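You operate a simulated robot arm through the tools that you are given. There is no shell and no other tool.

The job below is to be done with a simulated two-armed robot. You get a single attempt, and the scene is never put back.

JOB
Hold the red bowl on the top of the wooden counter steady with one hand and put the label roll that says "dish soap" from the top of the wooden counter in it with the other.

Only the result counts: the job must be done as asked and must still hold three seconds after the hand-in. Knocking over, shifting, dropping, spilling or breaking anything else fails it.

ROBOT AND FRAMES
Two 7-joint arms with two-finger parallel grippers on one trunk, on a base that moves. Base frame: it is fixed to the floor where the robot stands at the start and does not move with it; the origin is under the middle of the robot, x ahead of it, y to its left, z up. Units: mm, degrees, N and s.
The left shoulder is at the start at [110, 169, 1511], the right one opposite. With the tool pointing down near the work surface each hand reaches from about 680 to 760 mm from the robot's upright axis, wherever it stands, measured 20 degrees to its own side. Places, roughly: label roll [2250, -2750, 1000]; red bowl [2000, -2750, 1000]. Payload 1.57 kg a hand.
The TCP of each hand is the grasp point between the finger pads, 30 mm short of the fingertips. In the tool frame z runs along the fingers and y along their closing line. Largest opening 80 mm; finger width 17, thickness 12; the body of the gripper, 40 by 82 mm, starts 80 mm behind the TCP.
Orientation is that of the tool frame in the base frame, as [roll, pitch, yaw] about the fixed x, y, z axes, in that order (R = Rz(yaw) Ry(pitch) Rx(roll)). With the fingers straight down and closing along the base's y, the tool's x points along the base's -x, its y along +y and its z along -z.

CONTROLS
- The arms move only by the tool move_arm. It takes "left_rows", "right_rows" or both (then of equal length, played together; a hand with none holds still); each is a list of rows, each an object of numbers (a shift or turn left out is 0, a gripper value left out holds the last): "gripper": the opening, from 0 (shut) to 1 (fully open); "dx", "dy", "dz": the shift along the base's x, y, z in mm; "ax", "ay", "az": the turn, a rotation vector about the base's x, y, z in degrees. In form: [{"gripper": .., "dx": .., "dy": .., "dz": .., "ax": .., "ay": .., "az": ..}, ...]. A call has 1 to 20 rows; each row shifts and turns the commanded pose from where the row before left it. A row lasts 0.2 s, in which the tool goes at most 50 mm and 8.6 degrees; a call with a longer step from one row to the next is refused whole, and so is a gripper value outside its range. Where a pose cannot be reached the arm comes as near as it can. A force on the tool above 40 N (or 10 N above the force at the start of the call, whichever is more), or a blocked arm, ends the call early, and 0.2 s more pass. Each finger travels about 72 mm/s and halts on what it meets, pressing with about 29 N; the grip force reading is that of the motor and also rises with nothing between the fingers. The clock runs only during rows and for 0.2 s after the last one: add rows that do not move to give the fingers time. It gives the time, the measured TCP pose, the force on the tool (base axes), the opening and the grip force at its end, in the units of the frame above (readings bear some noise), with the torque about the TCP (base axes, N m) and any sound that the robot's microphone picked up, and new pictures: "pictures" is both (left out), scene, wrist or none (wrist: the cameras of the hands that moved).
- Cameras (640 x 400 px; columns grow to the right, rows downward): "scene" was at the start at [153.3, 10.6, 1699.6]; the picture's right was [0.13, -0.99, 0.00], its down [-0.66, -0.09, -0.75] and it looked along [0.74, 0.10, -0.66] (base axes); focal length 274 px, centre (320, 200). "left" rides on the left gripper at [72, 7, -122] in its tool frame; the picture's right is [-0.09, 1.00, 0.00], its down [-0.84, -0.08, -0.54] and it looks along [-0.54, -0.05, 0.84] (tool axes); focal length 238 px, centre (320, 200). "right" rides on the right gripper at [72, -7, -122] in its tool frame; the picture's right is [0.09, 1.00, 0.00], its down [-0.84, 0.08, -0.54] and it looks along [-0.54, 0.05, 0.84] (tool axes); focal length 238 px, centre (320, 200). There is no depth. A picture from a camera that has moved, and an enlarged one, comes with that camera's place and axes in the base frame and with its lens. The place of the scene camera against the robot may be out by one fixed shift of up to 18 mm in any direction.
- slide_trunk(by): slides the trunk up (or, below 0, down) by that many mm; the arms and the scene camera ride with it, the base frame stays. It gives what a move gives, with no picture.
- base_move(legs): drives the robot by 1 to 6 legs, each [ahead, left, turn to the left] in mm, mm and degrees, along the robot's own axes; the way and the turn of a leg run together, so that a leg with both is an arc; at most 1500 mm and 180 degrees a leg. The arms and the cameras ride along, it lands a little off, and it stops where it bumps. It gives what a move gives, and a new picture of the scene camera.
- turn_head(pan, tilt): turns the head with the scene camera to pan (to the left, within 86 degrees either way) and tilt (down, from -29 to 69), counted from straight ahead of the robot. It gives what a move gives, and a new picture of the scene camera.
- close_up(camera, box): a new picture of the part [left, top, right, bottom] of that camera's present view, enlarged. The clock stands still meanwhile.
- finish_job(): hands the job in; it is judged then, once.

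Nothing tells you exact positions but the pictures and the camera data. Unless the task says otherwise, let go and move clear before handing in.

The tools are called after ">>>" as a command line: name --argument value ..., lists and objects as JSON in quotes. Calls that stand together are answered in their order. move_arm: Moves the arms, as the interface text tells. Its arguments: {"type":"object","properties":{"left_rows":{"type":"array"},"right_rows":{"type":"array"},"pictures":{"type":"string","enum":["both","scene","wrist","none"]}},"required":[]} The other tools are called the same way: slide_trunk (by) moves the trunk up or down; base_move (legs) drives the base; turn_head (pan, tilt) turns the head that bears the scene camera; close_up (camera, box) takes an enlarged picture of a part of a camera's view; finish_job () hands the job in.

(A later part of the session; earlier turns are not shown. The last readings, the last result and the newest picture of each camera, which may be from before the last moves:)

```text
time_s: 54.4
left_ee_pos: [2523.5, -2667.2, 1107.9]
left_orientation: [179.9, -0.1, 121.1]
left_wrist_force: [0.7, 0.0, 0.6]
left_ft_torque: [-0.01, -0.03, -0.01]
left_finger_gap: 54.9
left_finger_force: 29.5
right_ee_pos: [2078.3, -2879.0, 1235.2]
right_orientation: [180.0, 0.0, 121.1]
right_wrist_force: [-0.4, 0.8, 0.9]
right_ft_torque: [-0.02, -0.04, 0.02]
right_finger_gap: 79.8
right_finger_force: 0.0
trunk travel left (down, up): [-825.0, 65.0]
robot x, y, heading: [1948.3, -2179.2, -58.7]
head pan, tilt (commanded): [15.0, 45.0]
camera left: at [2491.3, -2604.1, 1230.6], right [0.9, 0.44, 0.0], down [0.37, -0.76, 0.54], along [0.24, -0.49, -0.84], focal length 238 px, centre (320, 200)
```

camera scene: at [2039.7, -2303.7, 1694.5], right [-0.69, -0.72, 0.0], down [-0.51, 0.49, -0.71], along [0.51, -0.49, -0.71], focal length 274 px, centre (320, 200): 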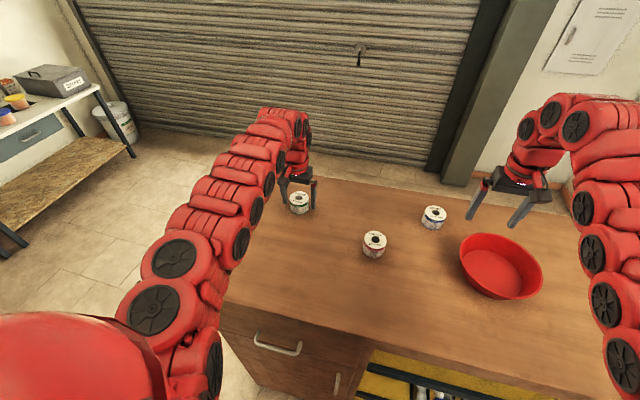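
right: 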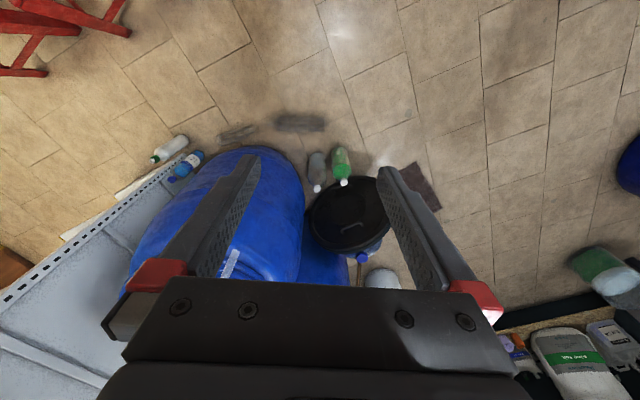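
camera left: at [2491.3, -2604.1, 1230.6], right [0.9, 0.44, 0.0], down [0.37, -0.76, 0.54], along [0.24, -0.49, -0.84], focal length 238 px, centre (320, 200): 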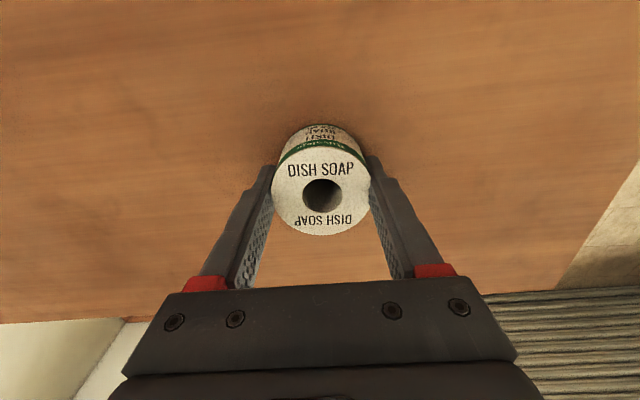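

The roll is gripped (gap 54.9 mm, 29 N). I lift it straight up.

>>> move_arm --left_rows '[{"dz": 10}, {"dz": 15}, {"dz": 20}, {"dz": 20}, {"dz": 20}, {"dz": 20}, {"dz": 15}, {"dz": 0}]' --pictures "both"

```text
time_s: 56.2
left_ee_pos: [2521.2, -2667.9, 1229.1]
left_orientation: [-179.9, 0.0, 121.1]
left_wrist_force: [-0.2, -0.2, -1.1]
left_ft_torque: [0.01, -0.01, 0.0]
left_finger_gap: 54.7
left_finger_force: 29.2
right_ee_pos: [2078.6, -2878.4, 1235.7]
right_orientation: [-179.9, 0.0, 121.0]
right_wrist_force: [-0.1, 0.8, -0.7]
right_ft_torque: [0.02, -0.02, -0.02]
right_finger_gap: 79.9
right_finger_force: 0.0
trunk travel left (down, up): [-825.0, 65.0]
robot x, y, heading: [1946.9, -2178.6, -58.7]
head pan, tilt (commanded): [15.0, 45.0]
camera scene: at [2040.1, -2304.1, 1694.4], right [-0.69, -0.72, 0.0], down [-0.51, 0.49, -0.71], along [0.51, -0.49, -0.71], focal length 274 px, centre (320, 200)
camera left: at [2489.4, -2603.6, 1350.3], right [0.9, 0.44, 0.0], down [0.37, -0.76, 0.54], along [0.24, -0.49, -0.84], focal length 238 px, centre (320, 200)
```

scene: 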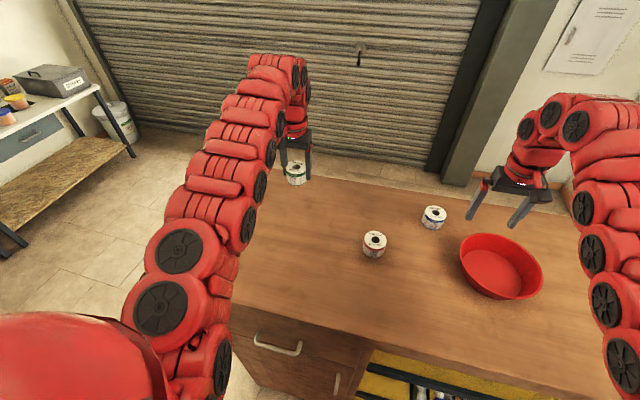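
left: 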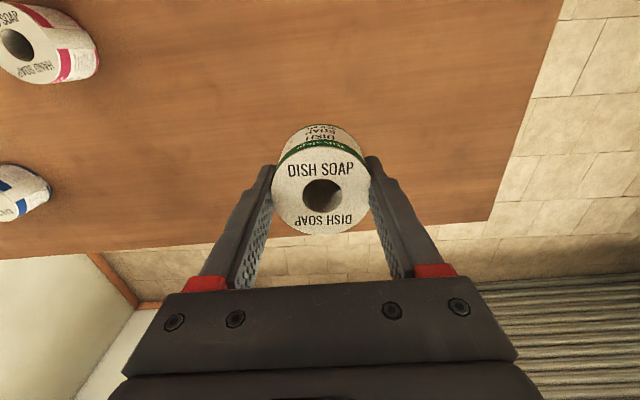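

The roll is lifted clear. I take the bowl centre at about (2011, −2868) with its rim (Ø≈184) at z≈1114. Now I slide the base right so both hands can reach the bowl.

>>> base_move --legs '[[-26, -256, 0]]'

>>> turn_head --pan 0 --tilt 50

>>> close_up --camera "right" --box '[0, 0, 640, 400]'

>>> close_up --camera "left" --box '[0, 0, 640, 400]'

```text
time_s: 58.0
left_ee_pos: [2285.3, -2780.7, 1228.4]
left_orientation: [-180.0, -0.1, 121.0]
left_wrist_force: [-0.4, 1.1, -1.9]
left_ft_torque: [-0.05, 0.02, -0.01]
left_finger_gap: 54.5
left_finger_force: 28.5
right_ee_pos: [1841.5, -2988.6, 1235.8]
right_orientation: [180.0, 0.0, 120.9]
right_wrist_force: [1.3, 0.4, 0.3]
right_ft_torque: [-0.02, -0.04, 0.01]
right_finger_gap: 79.9
right_finger_force: 0.0
trunk travel left (down, up): [-825.0, 65.0]
robot x, y, heading: [1714.5, -2287.5, -59.0]
head pan, tilt (commanded): [15.0, 45.0]
camera scene: at [1805.6, -2414.9, 1694.4], right [-0.69, -0.72, 0.0], down [-0.51, 0.49, -0.71], along [0.51, -0.49, -0.71], focal length 274 px, centre (320, 200)
```

scene: 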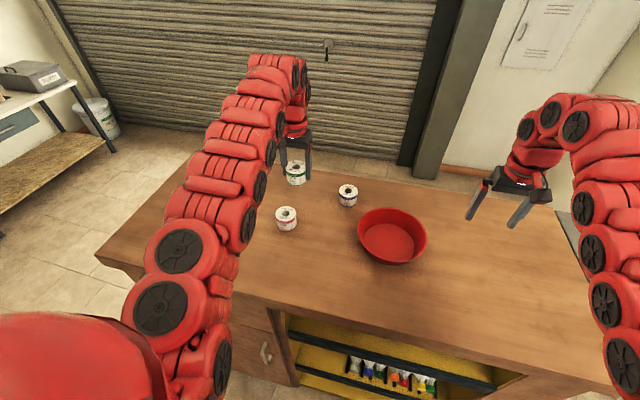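

```text
time_s: 58.8
left_ee_pos: [2284.0, -2780.4, 1228.2]
left_orientation: [-179.9, -0.1, 121.0]
left_wrist_force: [0.3, 0.0, -1.0]
left_ft_torque: [0.01, 0.0, 0.02]
left_finger_gap: 54.7
left_finger_force: 29.1
right_ee_pos: [1839.8, -2989.9, 1234.8]
right_orientation: [-180.0, 0.0, 120.9]
right_wrist_force: [-0.7, 0.5, 0.3]
right_ft_torque: [-0.06, -0.05, -0.01]
right_finger_gap: 80.1
right_finger_force: 0.0
trunk travel left (down, up): [-825.0, 65.0]
robot x, y, heading: [1710.9, -2290.6, -59.1]
head pan, tilt (commanded): [0.0, 50.0]
camera scene: at [1784.5, -2425.4, 1687.6], right [-0.86, -0.52, 0.0], down [-0.39, 0.66, -0.64], along [0.33, -0.55, -0.77], focal length 274 px, centre (320, 200)
```

scene: 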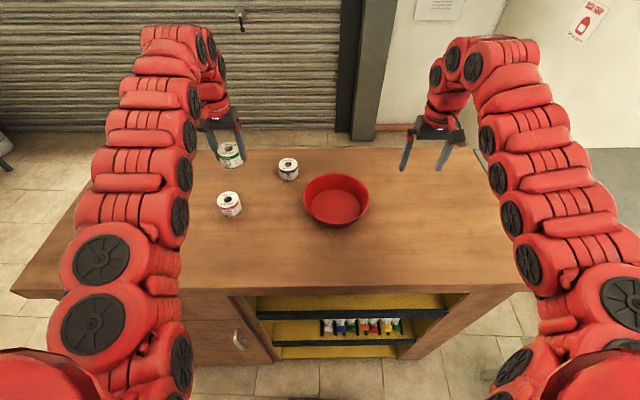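

```text
1.00 times, centred on (320, 200) of right (not enlarged: the box is as wide or as high as the picture)
camera zoom: at [1796.3, -2931.0, 1357.7], right [0.81, 0.59, 0.0], down [0.5, -0.68, 0.54], along [0.32, -0.44, -0.84], focal length 238 px, centre (320, 200)
```

zoom: 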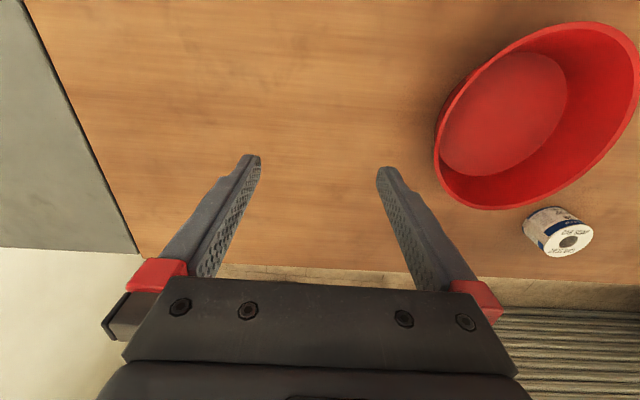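

```text
1.00 times, centred on (320, 200) of left (not enlarged: the box is as wide or as high as the picture)
camera zoom: at [2252.1, -2716.5, 1350.5], right [0.9, 0.43, 0.0], down [0.36, -0.76, 0.54], along [0.23, -0.49, -0.84], focal length 238 px, centre (320, 200)
```

zoom: 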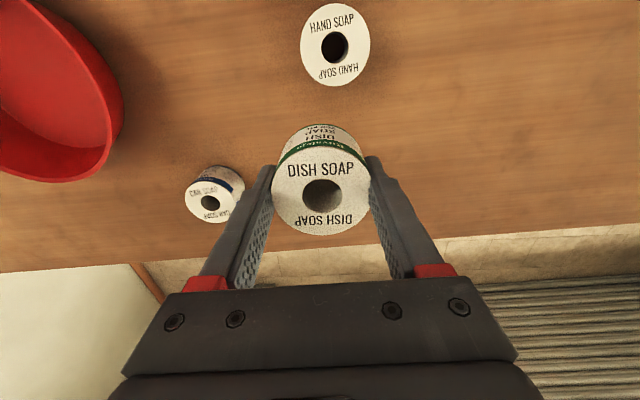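

The bowl now sits between both hands. For the hold I will tilt the right hand about 27° outward so its fingers lie along the bowl's sloping right wall; I first tilt it in place and set the fingers to a 44 mm opening.

>>> move_arm --right_rows '[{"gripper": 0.55, "ax": 3.47, "ay": -5.79}, {"ax": 3.47, "ay": -5.79}, {"ax": 3.47, "ay": -5.79}, {"ax": 3.47, "ay": -5.79}, {"dx": 10, "dy": 8}, {"dx": 12, "dy": 11}, {"dx": 12, "dy": 11}, {"dx": 12, "dy": 10}, {"dz": 0}]' --pictures "both"

```text
time_s: 60.8
left_ee_pos: [2283.1, -2780.3, 1227.9]
left_orientation: [180.0, 0.0, 121.0]
left_wrist_force: [-0.9, -0.1, -0.5]
left_ft_torque: [0.02, -0.01, -0.02]
left_finger_gap: 54.7
left_finger_force: 29.2
right_ee_pos: [1886.5, -2949.9, 1236.1]
right_orientation: [153.0, 0.0, 120.9]
right_wrist_force: [0.0, 0.4, -0.1]
right_ft_torque: [0.02, -0.02, -0.01]
right_finger_gap: 44.1
right_finger_force: 0.0
trunk travel left (down, up): [-825.0, 65.0]
robot x, y, heading: [1714.3, -2291.3, -59.1]
head pan, tilt (commanded): [0.0, 50.0]
camera scene: at [1785.1, -2425.2, 1687.5], right [-0.86, -0.51, 0.0], down [-0.39, 0.66, -0.64], along [0.33, -0.55, -0.77], focal length 274 px, centre (320, 200)
camera right: at [1795.5, -2918.3, 1342.2], right [0.71, 0.53, 0.45], down [0.28, -0.81, 0.52], along [0.64, -0.24, -0.73], focal length 238 px, centre (320, 200)
```

scene: 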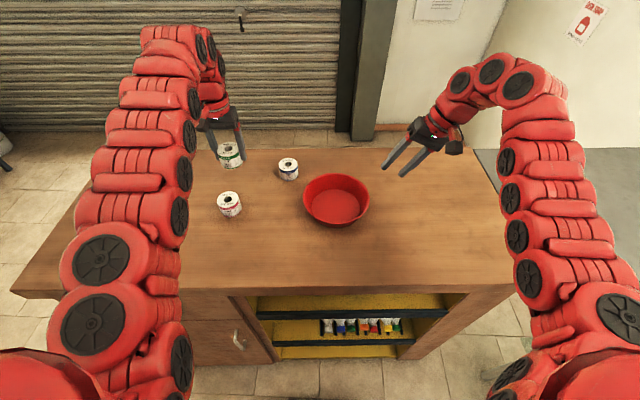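
right: 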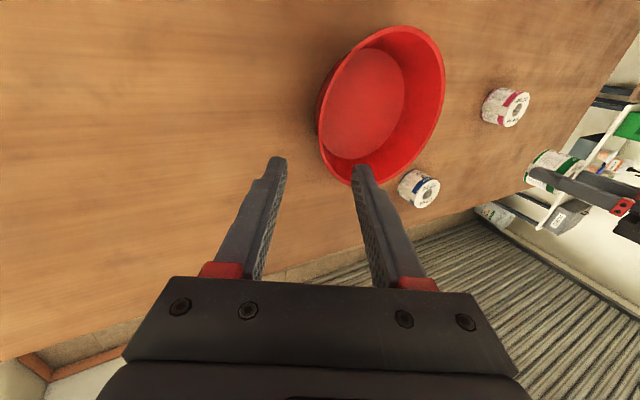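

The tilted hand matches my bowl estimate (rim's right point near (1933, −2914, 1114)). I move it down along the finger direction to a pre-grip point about 60 mm short.

>>> move_arm --right_rows '[{"dx": 5, "dy": 5, "dz": -15}, {"dx": 5, "dy": 5, "dz": -15}, {"dx": 5, "dy": 5, "dz": -15}, {"dx": 4.7, "dy": 4, "dz": -14.6}, {"dz": 0}]' --pictures "both"

>>> close_up --camera "right" --box '[200, 0, 480, 200]'

>>> close_up --camera "scene" --box '[270, 110, 510, 260]'

```text
time_s: 62.0
left_ee_pos: [2285.2, -2780.9, 1227.7]
left_orientation: [179.9, -0.1, 121.1]
left_wrist_force: [-0.2, -0.6, -1.5]
left_ft_torque: [-0.03, -0.02, -0.01]
left_finger_gap: 54.8
left_finger_force: 28.7
right_ee_pos: [1906.4, -2930.0, 1176.4]
right_orientation: [153.0, 0.0, 120.9]
right_wrist_force: [-0.1, -0.5, 0.5]
right_ft_torque: [-0.01, -0.01, -0.01]
right_finger_gap: 44.0
right_finger_force: 0.2
trunk travel left (down, up): [-825.0, 65.0]
robot x, y, heading: [1714.6, -2292.8, -59.1]
head pan, tilt (commanded): [0.0, 50.0]
camera scene: at [1785.1, -2425.0, 1687.6], right [-0.86, -0.51, 0.0], down [-0.39, 0.66, -0.64], along [0.33, -0.55, -0.77], focal length 274 px, centre (320, 200)
camera right: at [1815.3, -2899.6, 1282.7], right [0.71, 0.53, 0.45], down [0.28, -0.81, 0.52], along [0.64, -0.24, -0.73], focal length 238 px, centre (320, 200)
```

scene: 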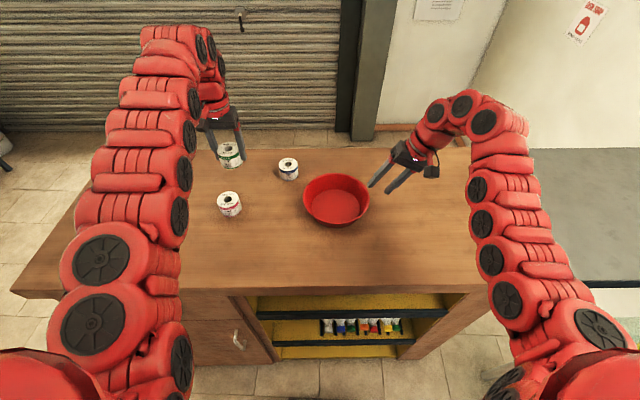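
right: 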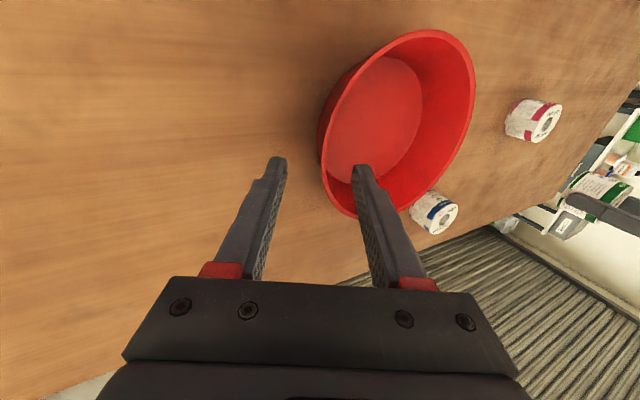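

```text
2.00 times, centred on (340, 100) of right
camera zoom: at [1815.3, -2899.6, 1282.7], right [0.71, 0.53, 0.45], down [0.28, -0.81, 0.52], along [0.64, -0.24, -0.73], focal length 477 px, centre (280, 400)
```

zoom: 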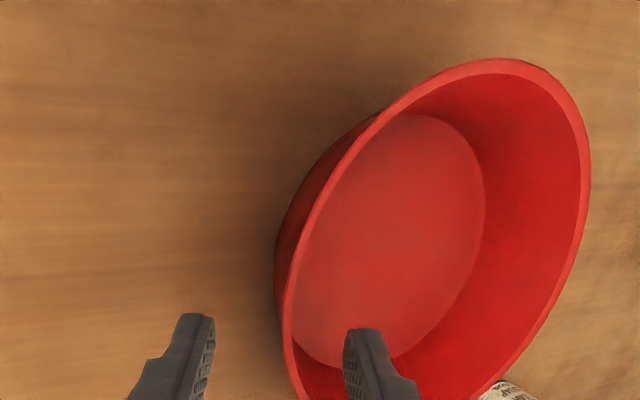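

```text
2.67 times, centred on (390, 185) of scene
camera zoom: at [1785.1, -2425.0, 1687.6], right [-0.86, -0.51, 0.0], down [-0.39, 0.66, -0.64], along [0.33, -0.55, -0.77], focal length 732 px, centre (133, 240)
```

zoom: 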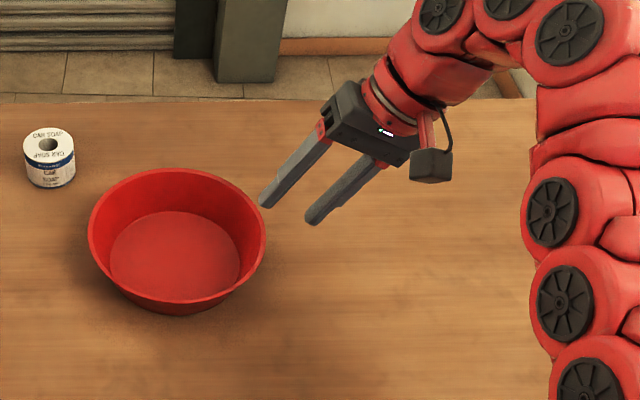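

The rim's right edge is centred between the right fingers, and the fingers run parallel to the wall. I advance about 60 mm along the finger direction so the wall comes between the pads.

>>> move_arm --right_rows '[{"dx": 4.1, "dy": 2.4, "dz": -9}, {"dx": 4.1, "dy": 2.4, "dz": -9}, {"dx": 4.1, "dy": 2.4, "dz": -9}, {"dx": 4.1, "dy": 2.5, "dz": -9}, {"dx": 4.1, "dy": 2.5, "dz": -9}, {"dx": 4.1, "dy": 2.5, "dz": -8.5}, {"dz": 0}]' --pictures "both"

>>> close_up --camera "right" --box '[200, 60, 440, 210]'

>>> close_up --camera "scene" --box '[290, 140, 450, 240]'

```text
time_s: 63.6
left_ee_pos: [2284.6, -2781.1, 1227.6]
left_orientation: [-180.0, -0.1, 121.0]
left_wrist_force: [0.2, 0.0, -0.7]
left_ft_torque: [-0.01, 0.02, 0.01]
left_finger_gap: 54.8
left_finger_force: 29.1
right_ee_pos: [1930.0, -2915.9, 1121.1]
right_orientation: [153.0, 0.0, 120.9]
right_wrist_force: [0.2, -0.1, -0.5]
right_ft_torque: [0.01, 0.02, -0.02]
right_finger_gap: 44.0
right_finger_force: 0.0
trunk travel left (down, up): [-825.0, 65.0]
robot x, y, heading: [1718.2, -2289.2, -59.0]
head pan, tilt (commanded): [0.0, 50.0]
camera scene: at [1785.1, -2425.0, 1687.6], right [-0.86, -0.51, 0.0], down [-0.39, 0.66, -0.64], along [0.33, -0.55, -0.77], focal length 274 px, centre (320, 200)
camera right: at [1839.7, -2884.7, 1227.3], right [0.71, 0.53, 0.45], down [0.28, -0.81, 0.52], along [0.64, -0.24, -0.73], focal length 238 px, centre (320, 200)
```

scene: 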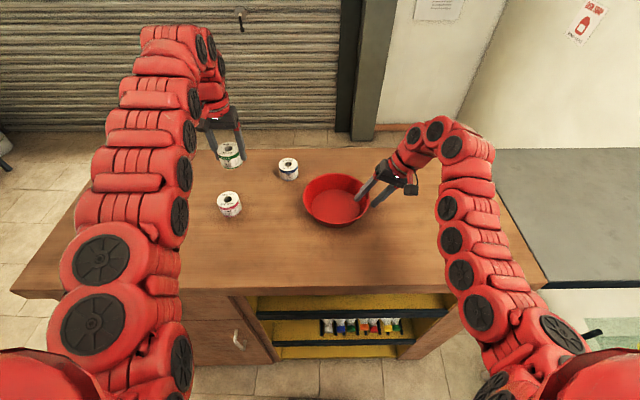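
right: 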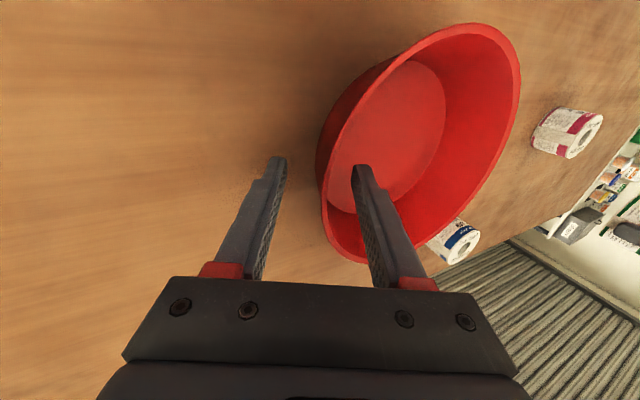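

```text
2.67 times, centred on (320, 135) of right
camera zoom: at [1839.7, -2884.7, 1227.3], right [0.71, 0.53, 0.45], down [0.28, -0.81, 0.52], along [0.64, -0.24, -0.73], focal length 636 px, centre (320, 373)
```

zoom: 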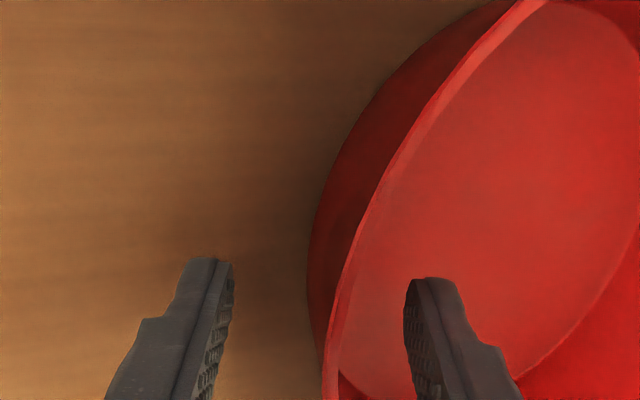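

```text
4.00 times, centred on (370, 190) of scene
camera zoom: at [1785.1, -2425.0, 1687.6], right [-0.86, -0.51, 0.0], down [-0.39, 0.66, -0.64], along [0.33, -0.55, -0.77], focal length 1098 px, centre (120, 240)
```

zoom: 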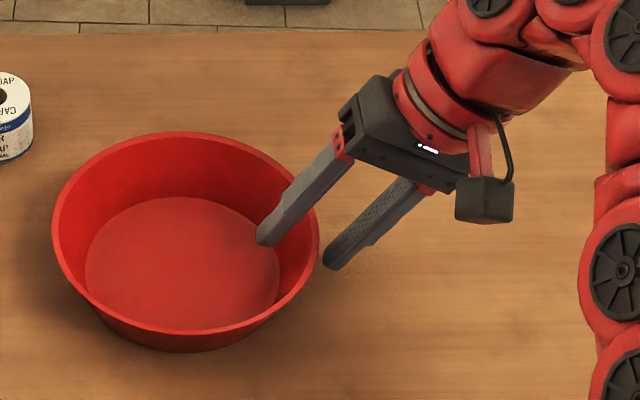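

The bowl's wall is between the fingers with both tips clear of the counter and bowl floor. I nudge 2 mm toward centre and close the right gripper gently on the rim.

>>> move_arm --right_rows '[{"dx": 1.5, "dy": 0.9, "dz": 0.9, "gripper": 0.55}, {"gripper": 0.4}, {"gripper": 0.3}, {"gripper": 0.2}, {"gripper": 0.12}, {"gripper": 0.08}, {"gripper": 0.05}, {"gripper": 0.02}, {"gripper": 0.0}, {"gripper": 0.0}]' --pictures "both"

>>> close_up --camera "scene" --box '[290, 140, 450, 240]'

```text
time_s: 65.8
left_ee_pos: [2284.9, -2780.8, 1228.3]
left_orientation: [180.0, -0.1, 121.0]
left_wrist_force: [-0.2, 0.1, -0.3]
left_ft_torque: [0.0, 0.04, 0.01]
left_finger_gap: 54.7
left_finger_force: 29.5
right_ee_pos: [1931.9, -2915.8, 1122.8]
right_orientation: [153.0, 0.0, 120.9]
right_wrist_force: [-0.4, -0.1, -0.5]
right_ft_torque: [-0.06, 0.07, -0.04]
right_finger_gap: 4.9
right_finger_force: 24.4
trunk travel left (down, up): [-825.0, 65.0]
robot x, y, heading: [1714.6, -2288.3, -59.2]
head pan, tilt (commanded): [0.0, 50.0]
camera scene: at [1785.3, -2425.1, 1687.5], right [-0.86, -0.51, 0.0], down [-0.39, 0.66, -0.64], along [0.33, -0.55, -0.77], focal length 274 px, centre (320, 200)
camera right: at [1841.6, -2884.1, 1228.5], right [0.71, 0.53, 0.45], down [0.28, -0.81, 0.52], along [0.64, -0.24, -0.73], focal length 238 px, centre (320, 200)
```

scene: 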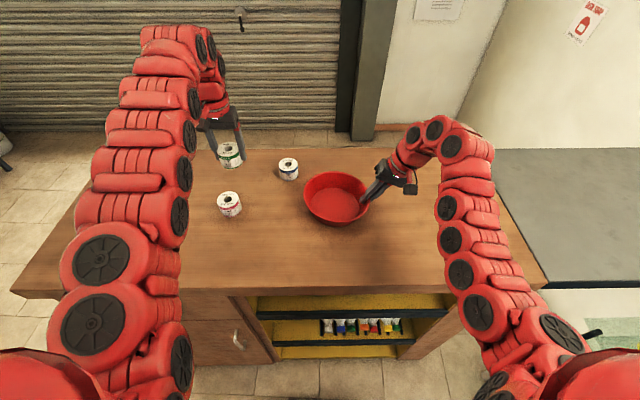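
right: 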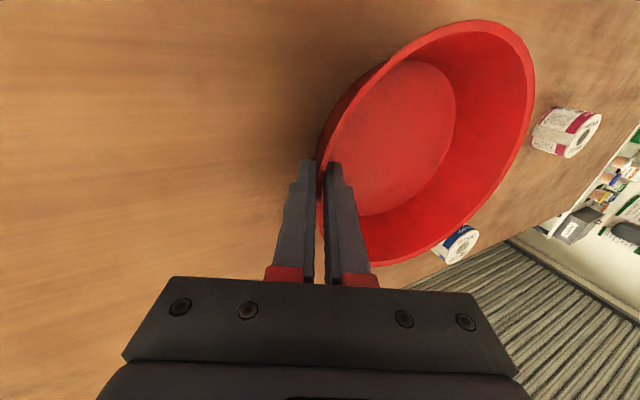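

```text
4.00 times, centred on (370, 190) of scene
camera zoom: at [1785.3, -2425.1, 1687.5], right [-0.86, -0.51, 0.0], down [-0.39, 0.66, -0.64], along [0.33, -0.55, -0.77], focal length 1098 px, centre (120, 240)
```

zoom: 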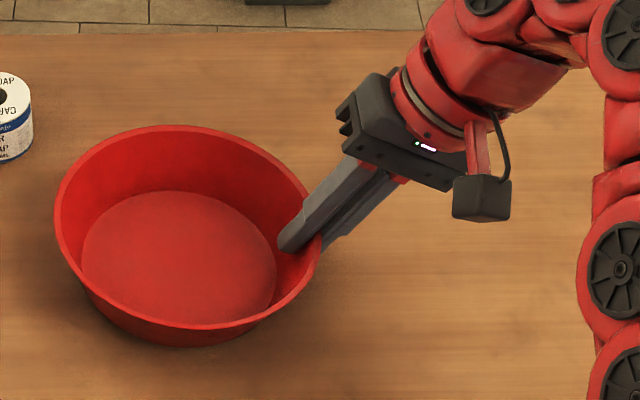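

The grip holds (gap 4.9 mm), but the bowl seems to have tilted a few degrees, its left side rising. I look closer to measure this.

>>> close_up --camera "scene" --box '[296, 165, 376, 235]'

>>> close_up --camera "left" --box '[0, 0, 200, 240]'

>>> close_up --camera "right" --box '[280, 0, 560, 280]'

```text
5.71 times, centred on (336, 200) of scene
camera zoom: at [1785.3, -2425.1, 1687.5], right [-0.86, -0.51, 0.0], down [-0.39, 0.66, -0.64], along [0.33, -0.55, -0.77], focal length 1569 px, centre (229, 200)
```

zoom: 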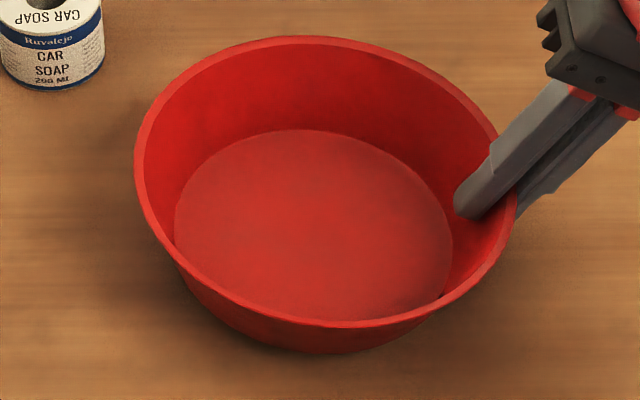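

```text
1.67 times, centred on (100, 120) of left
camera zoom: at [2252.9, -2716.2, 1350.4], right [0.9, 0.43, 0.0], down [0.36, -0.76, 0.54], along [0.23, -0.49, -0.84], focal length 397 px, centre (687, 333)
```

zoom: 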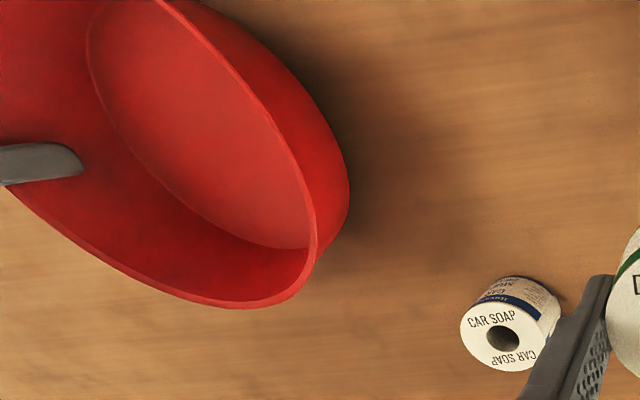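

```text
1.43 times, centred on (420, 140) of right
camera zoom: at [1841.6, -2884.1, 1228.5], right [0.71, 0.53, 0.45], down [0.28, -0.81, 0.52], along [0.64, -0.24, -0.73], focal length 340 px, centre (177, 286)
```

zoom: 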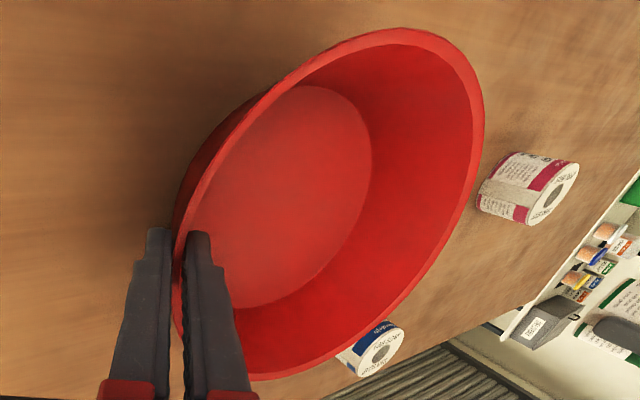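

The bowl's left side has come up by several degrees since its wall is steeper than my finger tilt. I rotate the right hand back in small steps to set the bowl level on the counter again, watching the force.

>>> move_arm --right_rows '[{"ax": -0.77, "ay": 1.29}, {"ax": -0.77, "ay": 1.29}, {"ax": -0.77, "ay": 1.29}, {"dz": 0}]' --pictures "none"

>>> close_up --camera "scene" --box '[296, 165, 376, 235]'

>>> close_up --camera "left" --box '[0, 0, 200, 240]'

```text
time_s: 66.8
left_ee_pos: [2285.3, -2780.0, 1227.8]
left_orientation: [-180.0, -0.1, 121.0]
left_wrist_force: [-0.2, 0.0, -0.7]
left_ft_torque: [0.01, 0.02, 0.01]
left_finger_gap: 54.7
left_finger_force: 28.8
right_ee_pos: [1932.8, -2916.5, 1123.6]
right_orientation: [157.5, -0.1, 120.9]
right_wrist_force: [-0.3, 0.6, -0.5]
right_ft_torque: [-0.04, 0.06, 0.0]
right_finger_gap: 4.8
right_finger_force: 25.2
trunk travel left (down, up): [-825.0, 65.0]
robot x, y, heading: [1716.2, -2286.5, -58.9]
head pan, tilt (commanded): [0.0, 50.0]
```

```text
5.71 times, centred on (336, 200) of scene
camera zoom: at [1785.3, -2425.2, 1687.5], right [-0.86, -0.51, 0.0], down [-0.39, 0.66, -0.64], along [0.33, -0.55, -0.77], focal length 1569 px, centre (229, 200)
```

zoom: 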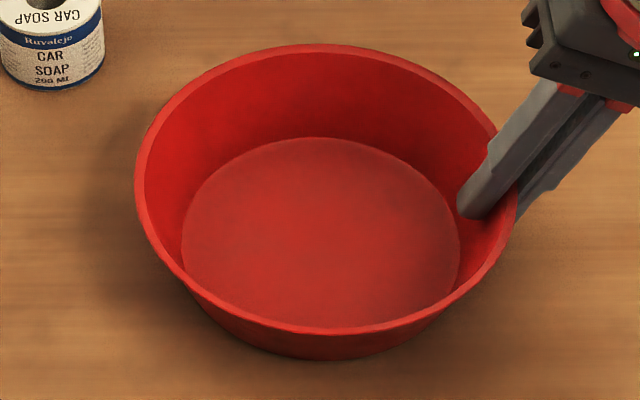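

```text
1.67 times, centred on (100, 120) of left
camera zoom: at [2252.9, -2716.2, 1350.3], right [0.9, 0.43, 0.0], down [0.36, -0.76, 0.54], along [0.23, -0.49, -0.84], focal length 397 px, centre (687, 333)
```

zoom: 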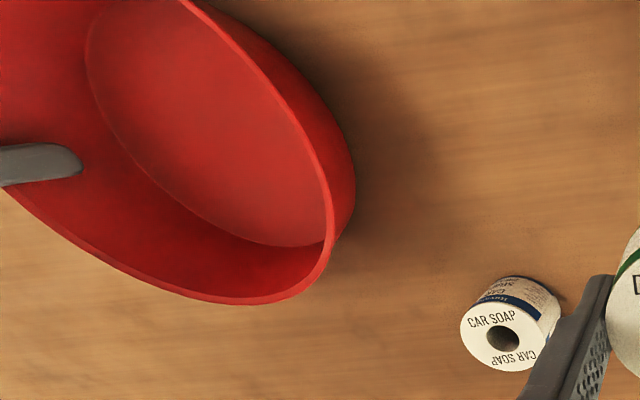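

The tilt has roughly halved with no contact force yet; I keep rotating back in small steps.

>>> move_arm --right_rows '[{"ax": -0.77, "ay": 1.29}, {"ax": -0.77, "ay": 1.29}, {"dz": 0}]' --pictures "none"

>>> close_up --camera "scene" --box '[296, 165, 376, 235]'

>>> close_up --camera "left" --box '[0, 0, 200, 240]'

```text
time_s: 67.6
left_ee_pos: [2283.9, -2781.3, 1228.4]
left_orientation: [179.9, 0.0, 121.0]
left_wrist_force: [-0.8, -0.3, -0.5]
left_ft_torque: [0.0, -0.01, 0.01]
left_finger_gap: 54.7
left_finger_force: 28.9
right_ee_pos: [1932.8, -2915.1, 1123.2]
right_orientation: [160.6, 0.0, 120.9]
right_wrist_force: [-0.4, -0.5, 5.8]
right_ft_torque: [0.45, -0.72, -0.04]
right_finger_gap: 5.8
right_finger_force: 26.2
trunk travel left (down, up): [-825.0, 65.0]
robot x, y, heading: [1713.9, -2290.6, -59.1]
head pan, tilt (commanded): [0.0, 50.0]
```

```text
5.71 times, centred on (336, 200) of scene
camera zoom: at [1784.5, -2424.7, 1687.6], right [-0.86, -0.51, 0.0], down [-0.39, 0.66, -0.64], along [0.33, -0.55, -0.77], focal length 1569 px, centre (229, 200)
```

zoom: 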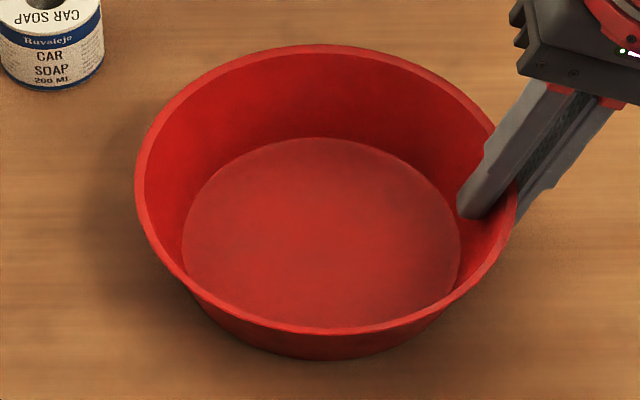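

```text
1.67 times, centred on (100, 120) of left
camera zoom: at [2252.2, -2715.9, 1350.7], right [0.9, 0.43, 0.0], down [0.36, -0.76, 0.54], along [0.23, -0.49, -0.84], focal length 397 px, centre (687, 333)
```

zoom: 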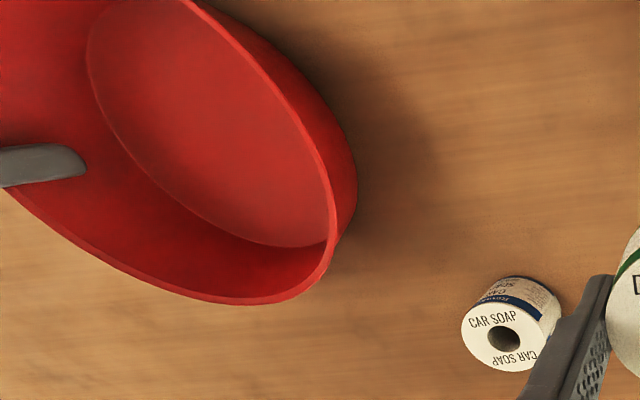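

The bowl is flat on the counter again (its outline matches the one before gripping) and now pushes back slightly. I relax the right hand by about 2° to take out the strain.

>>> move_arm --right_rows '[{"ax": 0.54, "ay": -0.9}, {"ax": 0.54, "ay": -0.9}, {"dz": 0}]' --pictures "wrist"

>>> close_up --camera "scene" --box '[290, 140, 450, 240]'

```text
time_s: 68.4
left_ee_pos: [2284.7, -2779.9, 1228.5]
left_orientation: [-180.0, -0.1, 121.0]
left_wrist_force: [-0.8, -0.1, -0.7]
left_ft_torque: [-0.02, 0.03, -0.02]
left_finger_gap: 54.8
left_finger_force: 28.2
right_ee_pos: [1932.5, -2913.9, 1122.7]
right_orientation: [158.3, -0.1, 121.0]
right_wrist_force: [-0.5, -0.8, 1.8]
right_ft_torque: [0.08, -0.27, -0.08]
right_finger_gap: 4.8
right_finger_force: 25.6
trunk travel left (down, up): [-825.0, 65.0]
robot x, y, heading: [1711.1, -2289.3, -59.1]
head pan, tilt (commanded): [0.0, 50.0]
camera right: at [1850.4, -2878.4, 1234.6], right [0.75, 0.55, 0.37], down [0.32, -0.78, 0.53], along [0.58, -0.28, -0.76], focal length 238 px, centre (320, 200)
```

right: 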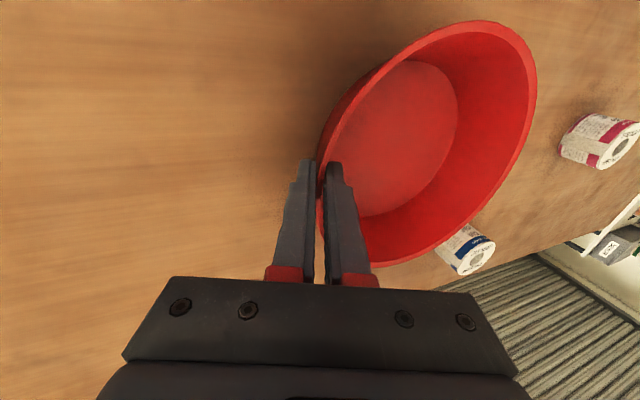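

```text
4.00 times, centred on (370, 190) of scene
camera zoom: at [1785.1, -2424.9, 1687.5], right [-0.86, -0.51, 0.0], down [-0.39, 0.66, -0.64], along [0.33, -0.55, -0.77], focal length 1098 px, centre (120, 240)
```

zoom: 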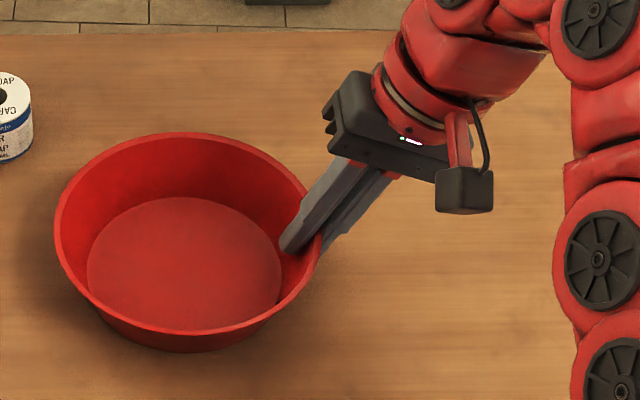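

The bowl is level and firmly held at its original spot. Now I carry the roll with the left hand, at its present height, to a point over the bowl slightly left of the bowl's centre.

>>> move_arm --left_rows '[{"dx": -10, "dy": -3}, {"dx": -19, "dy": -5.8}, {"dx": -19, "dy": -5.8}, {"dx": -19, "dy": -5.8}, {"dx": -19, "dy": -5.8}, {"dx": -19, "dy": -5.8}, {"dx": -19, "dy": -5.8}, {"dx": -19, "dy": -5.8}, {"dx": -19, "dy": -5.8}, {"dx": -19, "dy": -5.8}, {"dx": -19, "dy": -5.8}, {"dx": -19, "dy": -5.8}, {"dx": -19, "dy": -5.8}, {"dx": -12, "dy": -3.6}, {"dx": -8.3, "dy": -2.5}, {"dz": 0}]' --pictures "both"

>>> close_up --camera "scene" --box '[270, 100, 450, 240]'

>>> close_up --camera "right" --box '[0, 0, 640, 400]'

```text
time_s: 71.8
left_ee_pos: [2026.8, -2859.3, 1227.1]
left_orientation: [-180.0, 0.0, 121.0]
left_wrist_force: [-0.5, 0.1, 0.0]
left_ft_torque: [-0.03, 0.0, 0.03]
left_finger_gap: 54.5
left_finger_force: 28.2
right_ee_pos: [1932.5, -2914.5, 1123.6]
right_orientation: [158.4, -0.1, 120.9]
right_wrist_force: [-1.3, -0.8, 1.6]
right_ft_torque: [0.16, -0.22, -0.02]
right_finger_gap: 4.9
right_finger_force: 25.5
trunk travel left (down, up): [-825.0, 65.0]
robot x, y, heading: [1713.5, -2284.5, -59.2]
head pan, tilt (commanded): [0.0, 50.0]
camera scene: at [1785.2, -2424.8, 1687.6], right [-0.86, -0.51, 0.0], down [-0.39, 0.66, -0.64], along [0.33, -0.55, -0.77], focal length 274 px, centre (320, 200)
camera left: at [1995.4, -2794.2, 1350.3], right [0.9, 0.43, 0.0], down [0.36, -0.76, 0.54], along [0.23, -0.49, -0.84], focal length 238 px, centre (320, 200)
```

scene: 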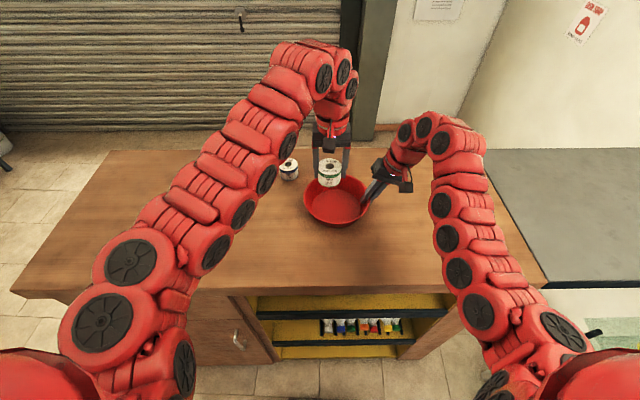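
left: 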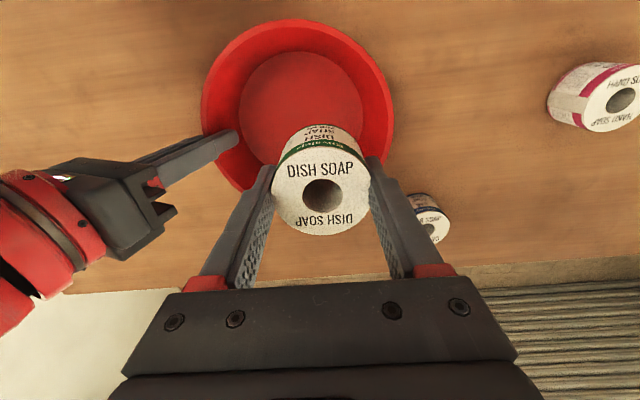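

```text
2.86 times, centred on (360, 170) of scene
camera zoom: at [1785.2, -2424.8, 1687.6], right [-0.86, -0.51, 0.0], down [-0.39, 0.66, -0.64], along [0.33, -0.55, -0.77], focal length 784 px, centre (206, 286)
```

zoom: 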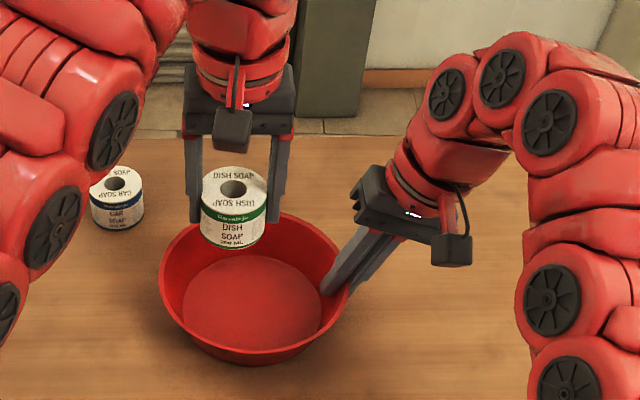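

```text
1.00 times, centred on (320, 200) of right (not enlarged: the box is as wide or as high as the picture)
camera zoom: at [1850.4, -2878.4, 1234.8], right [0.75, 0.55, 0.37], down [0.32, -0.78, 0.53], along [0.58, -0.28, -0.76], focal length 238 px, centre (320, 200)
```

zoom: 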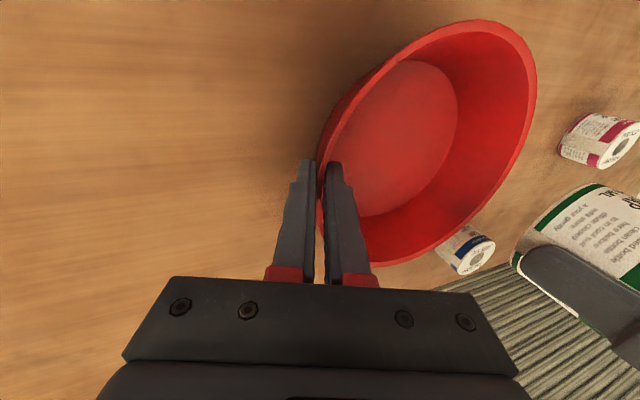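

The roll hangs over the bowl, about 20 mm left of its centre, well clear of the right hand. I shift a touch toward the centre and lower it most of the way.

>>> move_arm --left_rows '[{"dx": -3.5, "dy": 0.2, "dz": -5}, {"dx": -3.5, "dy": 0.2, "dz": -15}, {"dz": -15}, {"dz": -15}, {"dz": -15}, {"dz": -12}, {"dz": -10}, {"dz": 0}]' --pictures "both"

>>> close_up --camera "scene" --box '[270, 100, 450, 240]'

>>> close_up --camera "right" --box '[0, 0, 640, 400]'

```text
time_s: 73.6
left_ee_pos: [2018.4, -2857.8, 1141.9]
left_orientation: [-180.0, 0.0, 121.1]
left_wrist_force: [-0.2, -0.2, -0.2]
left_ft_torque: [0.04, 0.02, -0.01]
left_finger_gap: 54.6
left_finger_force: 29.7
right_ee_pos: [1933.1, -2915.5, 1123.0]
right_orientation: [158.5, 0.0, 120.9]
right_wrist_force: [-0.7, -0.4, 1.4]
right_ft_torque: [0.17, -0.2, -0.01]
right_finger_gap: 4.9
right_finger_force: 25.2
trunk travel left (down, up): [-825.0, 65.0]
robot x, y, heading: [1715.9, -2288.5, -59.1]
head pan, tilt (commanded): [0.0, 50.0]
camera scene: at [1785.0, -2424.9, 1687.6], right [-0.86, -0.51, 0.0], down [-0.39, 0.66, -0.64], along [0.33, -0.55, -0.77], focal length 274 px, centre (320, 200)
camera left: at [1986.7, -2794.1, 1263.7], right [0.9, 0.43, 0.0], down [0.36, -0.76, 0.54], along [0.23, -0.49, -0.84], focal length 238 px, centre (320, 200)
```

scene: 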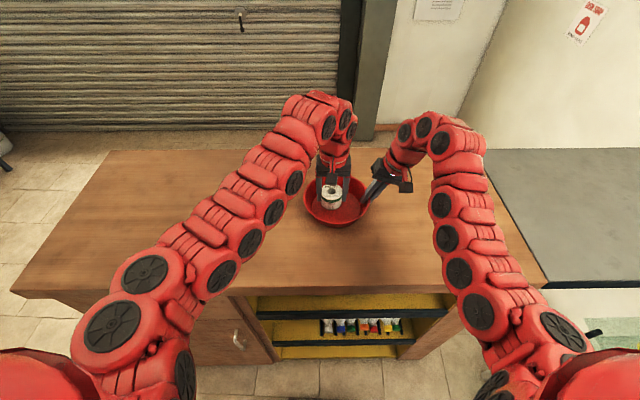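
left: 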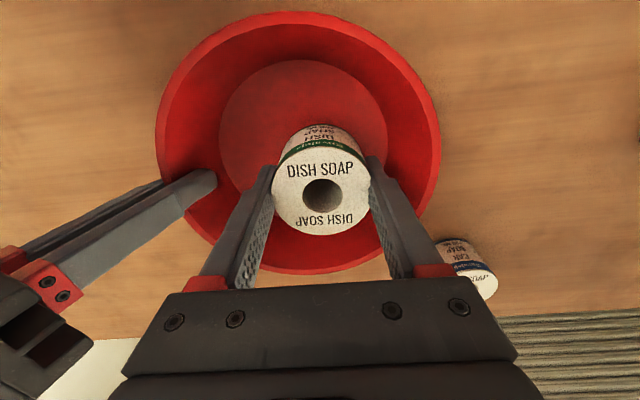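

```text
2.86 times, centred on (360, 170) of scene
camera zoom: at [1785.0, -2424.9, 1687.6], right [-0.86, -0.51, 0.0], down [-0.39, 0.66, -0.64], along [0.33, -0.55, -0.77], focal length 784 px, centre (206, 286)
```

zoom: 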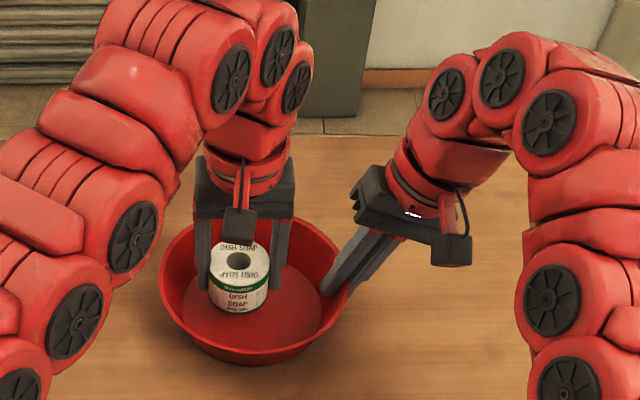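

```text
1.00 times, centred on (320, 200) of right (not enlarged: the box is as wide or as high as the picture)
camera zoom: at [1850.4, -2878.4, 1234.8], right [0.75, 0.55, 0.37], down [0.32, -0.78, 0.53], along [0.58, -0.28, -0.76], focal length 238 px, centre (320, 200)
```

zoom: 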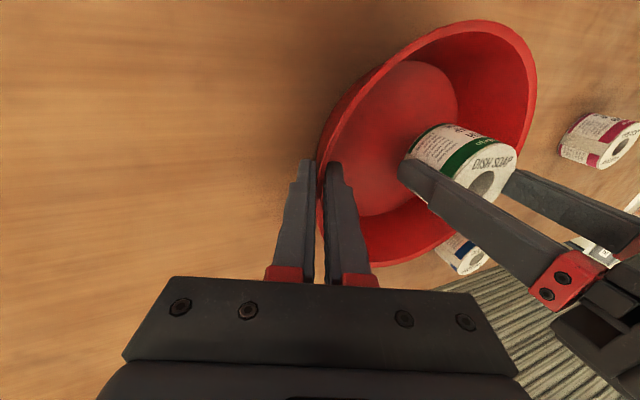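

The roll is inside the bowl's rim, clear of walls and of the right fingers. I lower it the last 25 mm gently.

>>> move_arm --left_rows '[{"dz": -8}, {"dz": -7}, {"dz": -5}, {"dz": -3}, {"dz": -2}, {"dz": 0}]' --pictures "wrist"

>>> close_up --camera "right" --box '[300, 0, 620, 280]'

>>> close_up --camera "scene" --box '[290, 140, 400, 240]'

```text
time_s: 75.0
left_ee_pos: [2018.7, -2858.6, 1117.7]
left_orientation: [-179.9, -0.1, 121.0]
left_wrist_force: [0.0, 0.3, -0.6]
left_ft_torque: [-0.02, -0.03, -0.01]
left_finger_gap: 54.4
left_finger_force: 29.3
right_ee_pos: [1932.1, -2915.9, 1123.7]
right_orientation: [158.4, 0.0, 121.0]
right_wrist_force: [0.4, -0.2, 1.8]
right_ft_torque: [0.14, -0.23, 0.0]
right_finger_gap: 4.9
right_finger_force: 25.9
trunk travel left (down, up): [-825.0, 65.0]
robot x, y, heading: [1715.8, -2291.8, -59.1]
head pan, tilt (commanded): [0.0, 50.0]
camera left: at [1986.7, -2794.5, 1239.1], right [0.9, 0.43, 0.0], down [0.36, -0.76, 0.54], along [0.23, -0.49, -0.84], focal length 238 px, centre (320, 200)
```

left: 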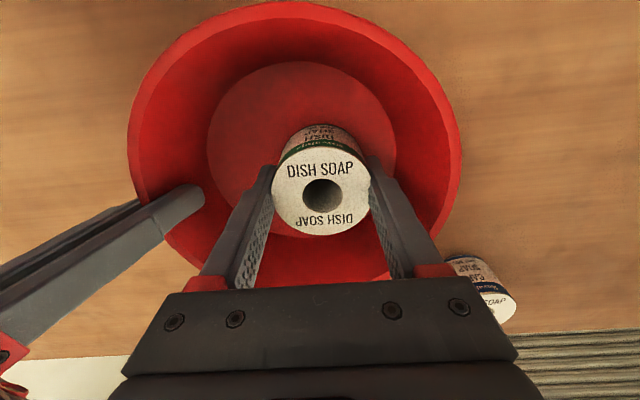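

```text
1.43 times, centred on (460, 140) of right
camera zoom: at [1850.4, -2878.4, 1234.8], right [0.75, 0.55, 0.37], down [0.32, -0.78, 0.53], along [0.58, -0.28, -0.76], focal length 340 px, centre (120, 286)
```

zoom: 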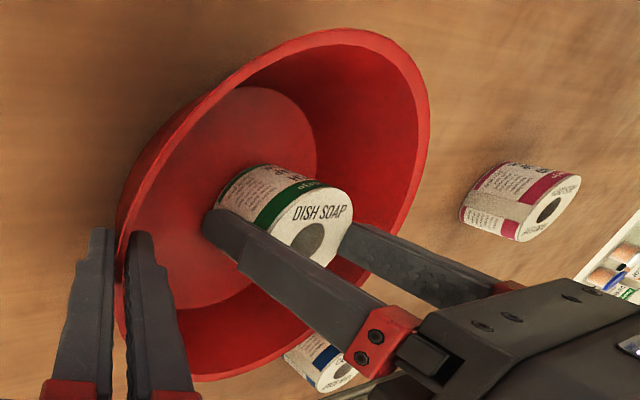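

```text
4.00 times, centred on (345, 190) of scene
camera zoom: at [1785.0, -2424.9, 1687.6], right [-0.86, -0.51, 0.0], down [-0.39, 0.66, -0.64], along [0.33, -0.55, -0.77], focal length 1098 px, centre (220, 240)
```

zoom: 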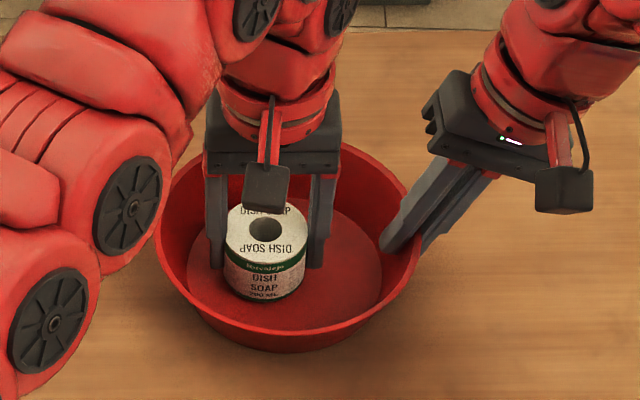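

No contact yet, so the roll is still a few millimetres above the bowl's floor. I go down 2 mm at a time.

>>> move_arm --left_rows '[{"dz": -1.5}, {"dz": -1.5}, {"dz": 0}]' --pictures "none"

```text
time_s: 75.8
left_ee_pos: [2018.2, -2859.0, 1113.4]
left_orientation: [-179.9, -0.1, 120.9]
left_wrist_force: [0.6, 0.5, -2.0]
left_ft_torque: [0.0, 0.03, 0.03]
left_finger_gap: 54.7
left_finger_force: 29.3
right_ee_pos: [1932.0, -2914.5, 1124.2]
right_orientation: [158.4, 0.0, 120.9]
right_wrist_force: [0.2, -0.2, 1.5]
right_ft_torque: [0.11, -0.24, -0.01]
right_finger_gap: 4.6
right_finger_force: 25.0
trunk travel left (down, up): [-825.0, 65.0]
robot x, y, heading: [1714.6, -2288.6, -59.0]
head pan, tilt (commanded): [0.0, 50.0]
```

>>> move_arm --left_rows '[{"dz": -1.5}, {"dz": 0}]' --pictures "none"

```text
time_s: 76.4
left_ee_pos: [2019.8, -2859.2, 1113.3]
left_orientation: [-180.0, 0.0, 121.0]
left_wrist_force: [0.5, 0.3, 0.8]
left_ft_torque: [-0.05, 0.02, 0.02]
left_finger_gap: 54.8
left_finger_force: 29.2
right_ee_pos: [1931.6, -2915.4, 1122.3]
right_orientation: [158.4, 0.0, 120.8]
right_wrist_force: [0.8, 0.3, -0.6]
right_ft_torque: [0.09, -0.19, -0.04]
right_finger_gap: 4.9
right_finger_force: 24.9
trunk travel left (down, up): [-825.0, 65.0]
robot x, y, heading: [1711.7, -2285.8, -58.9]
head pan, tilt (commanded): [0.0, 50.0]
```

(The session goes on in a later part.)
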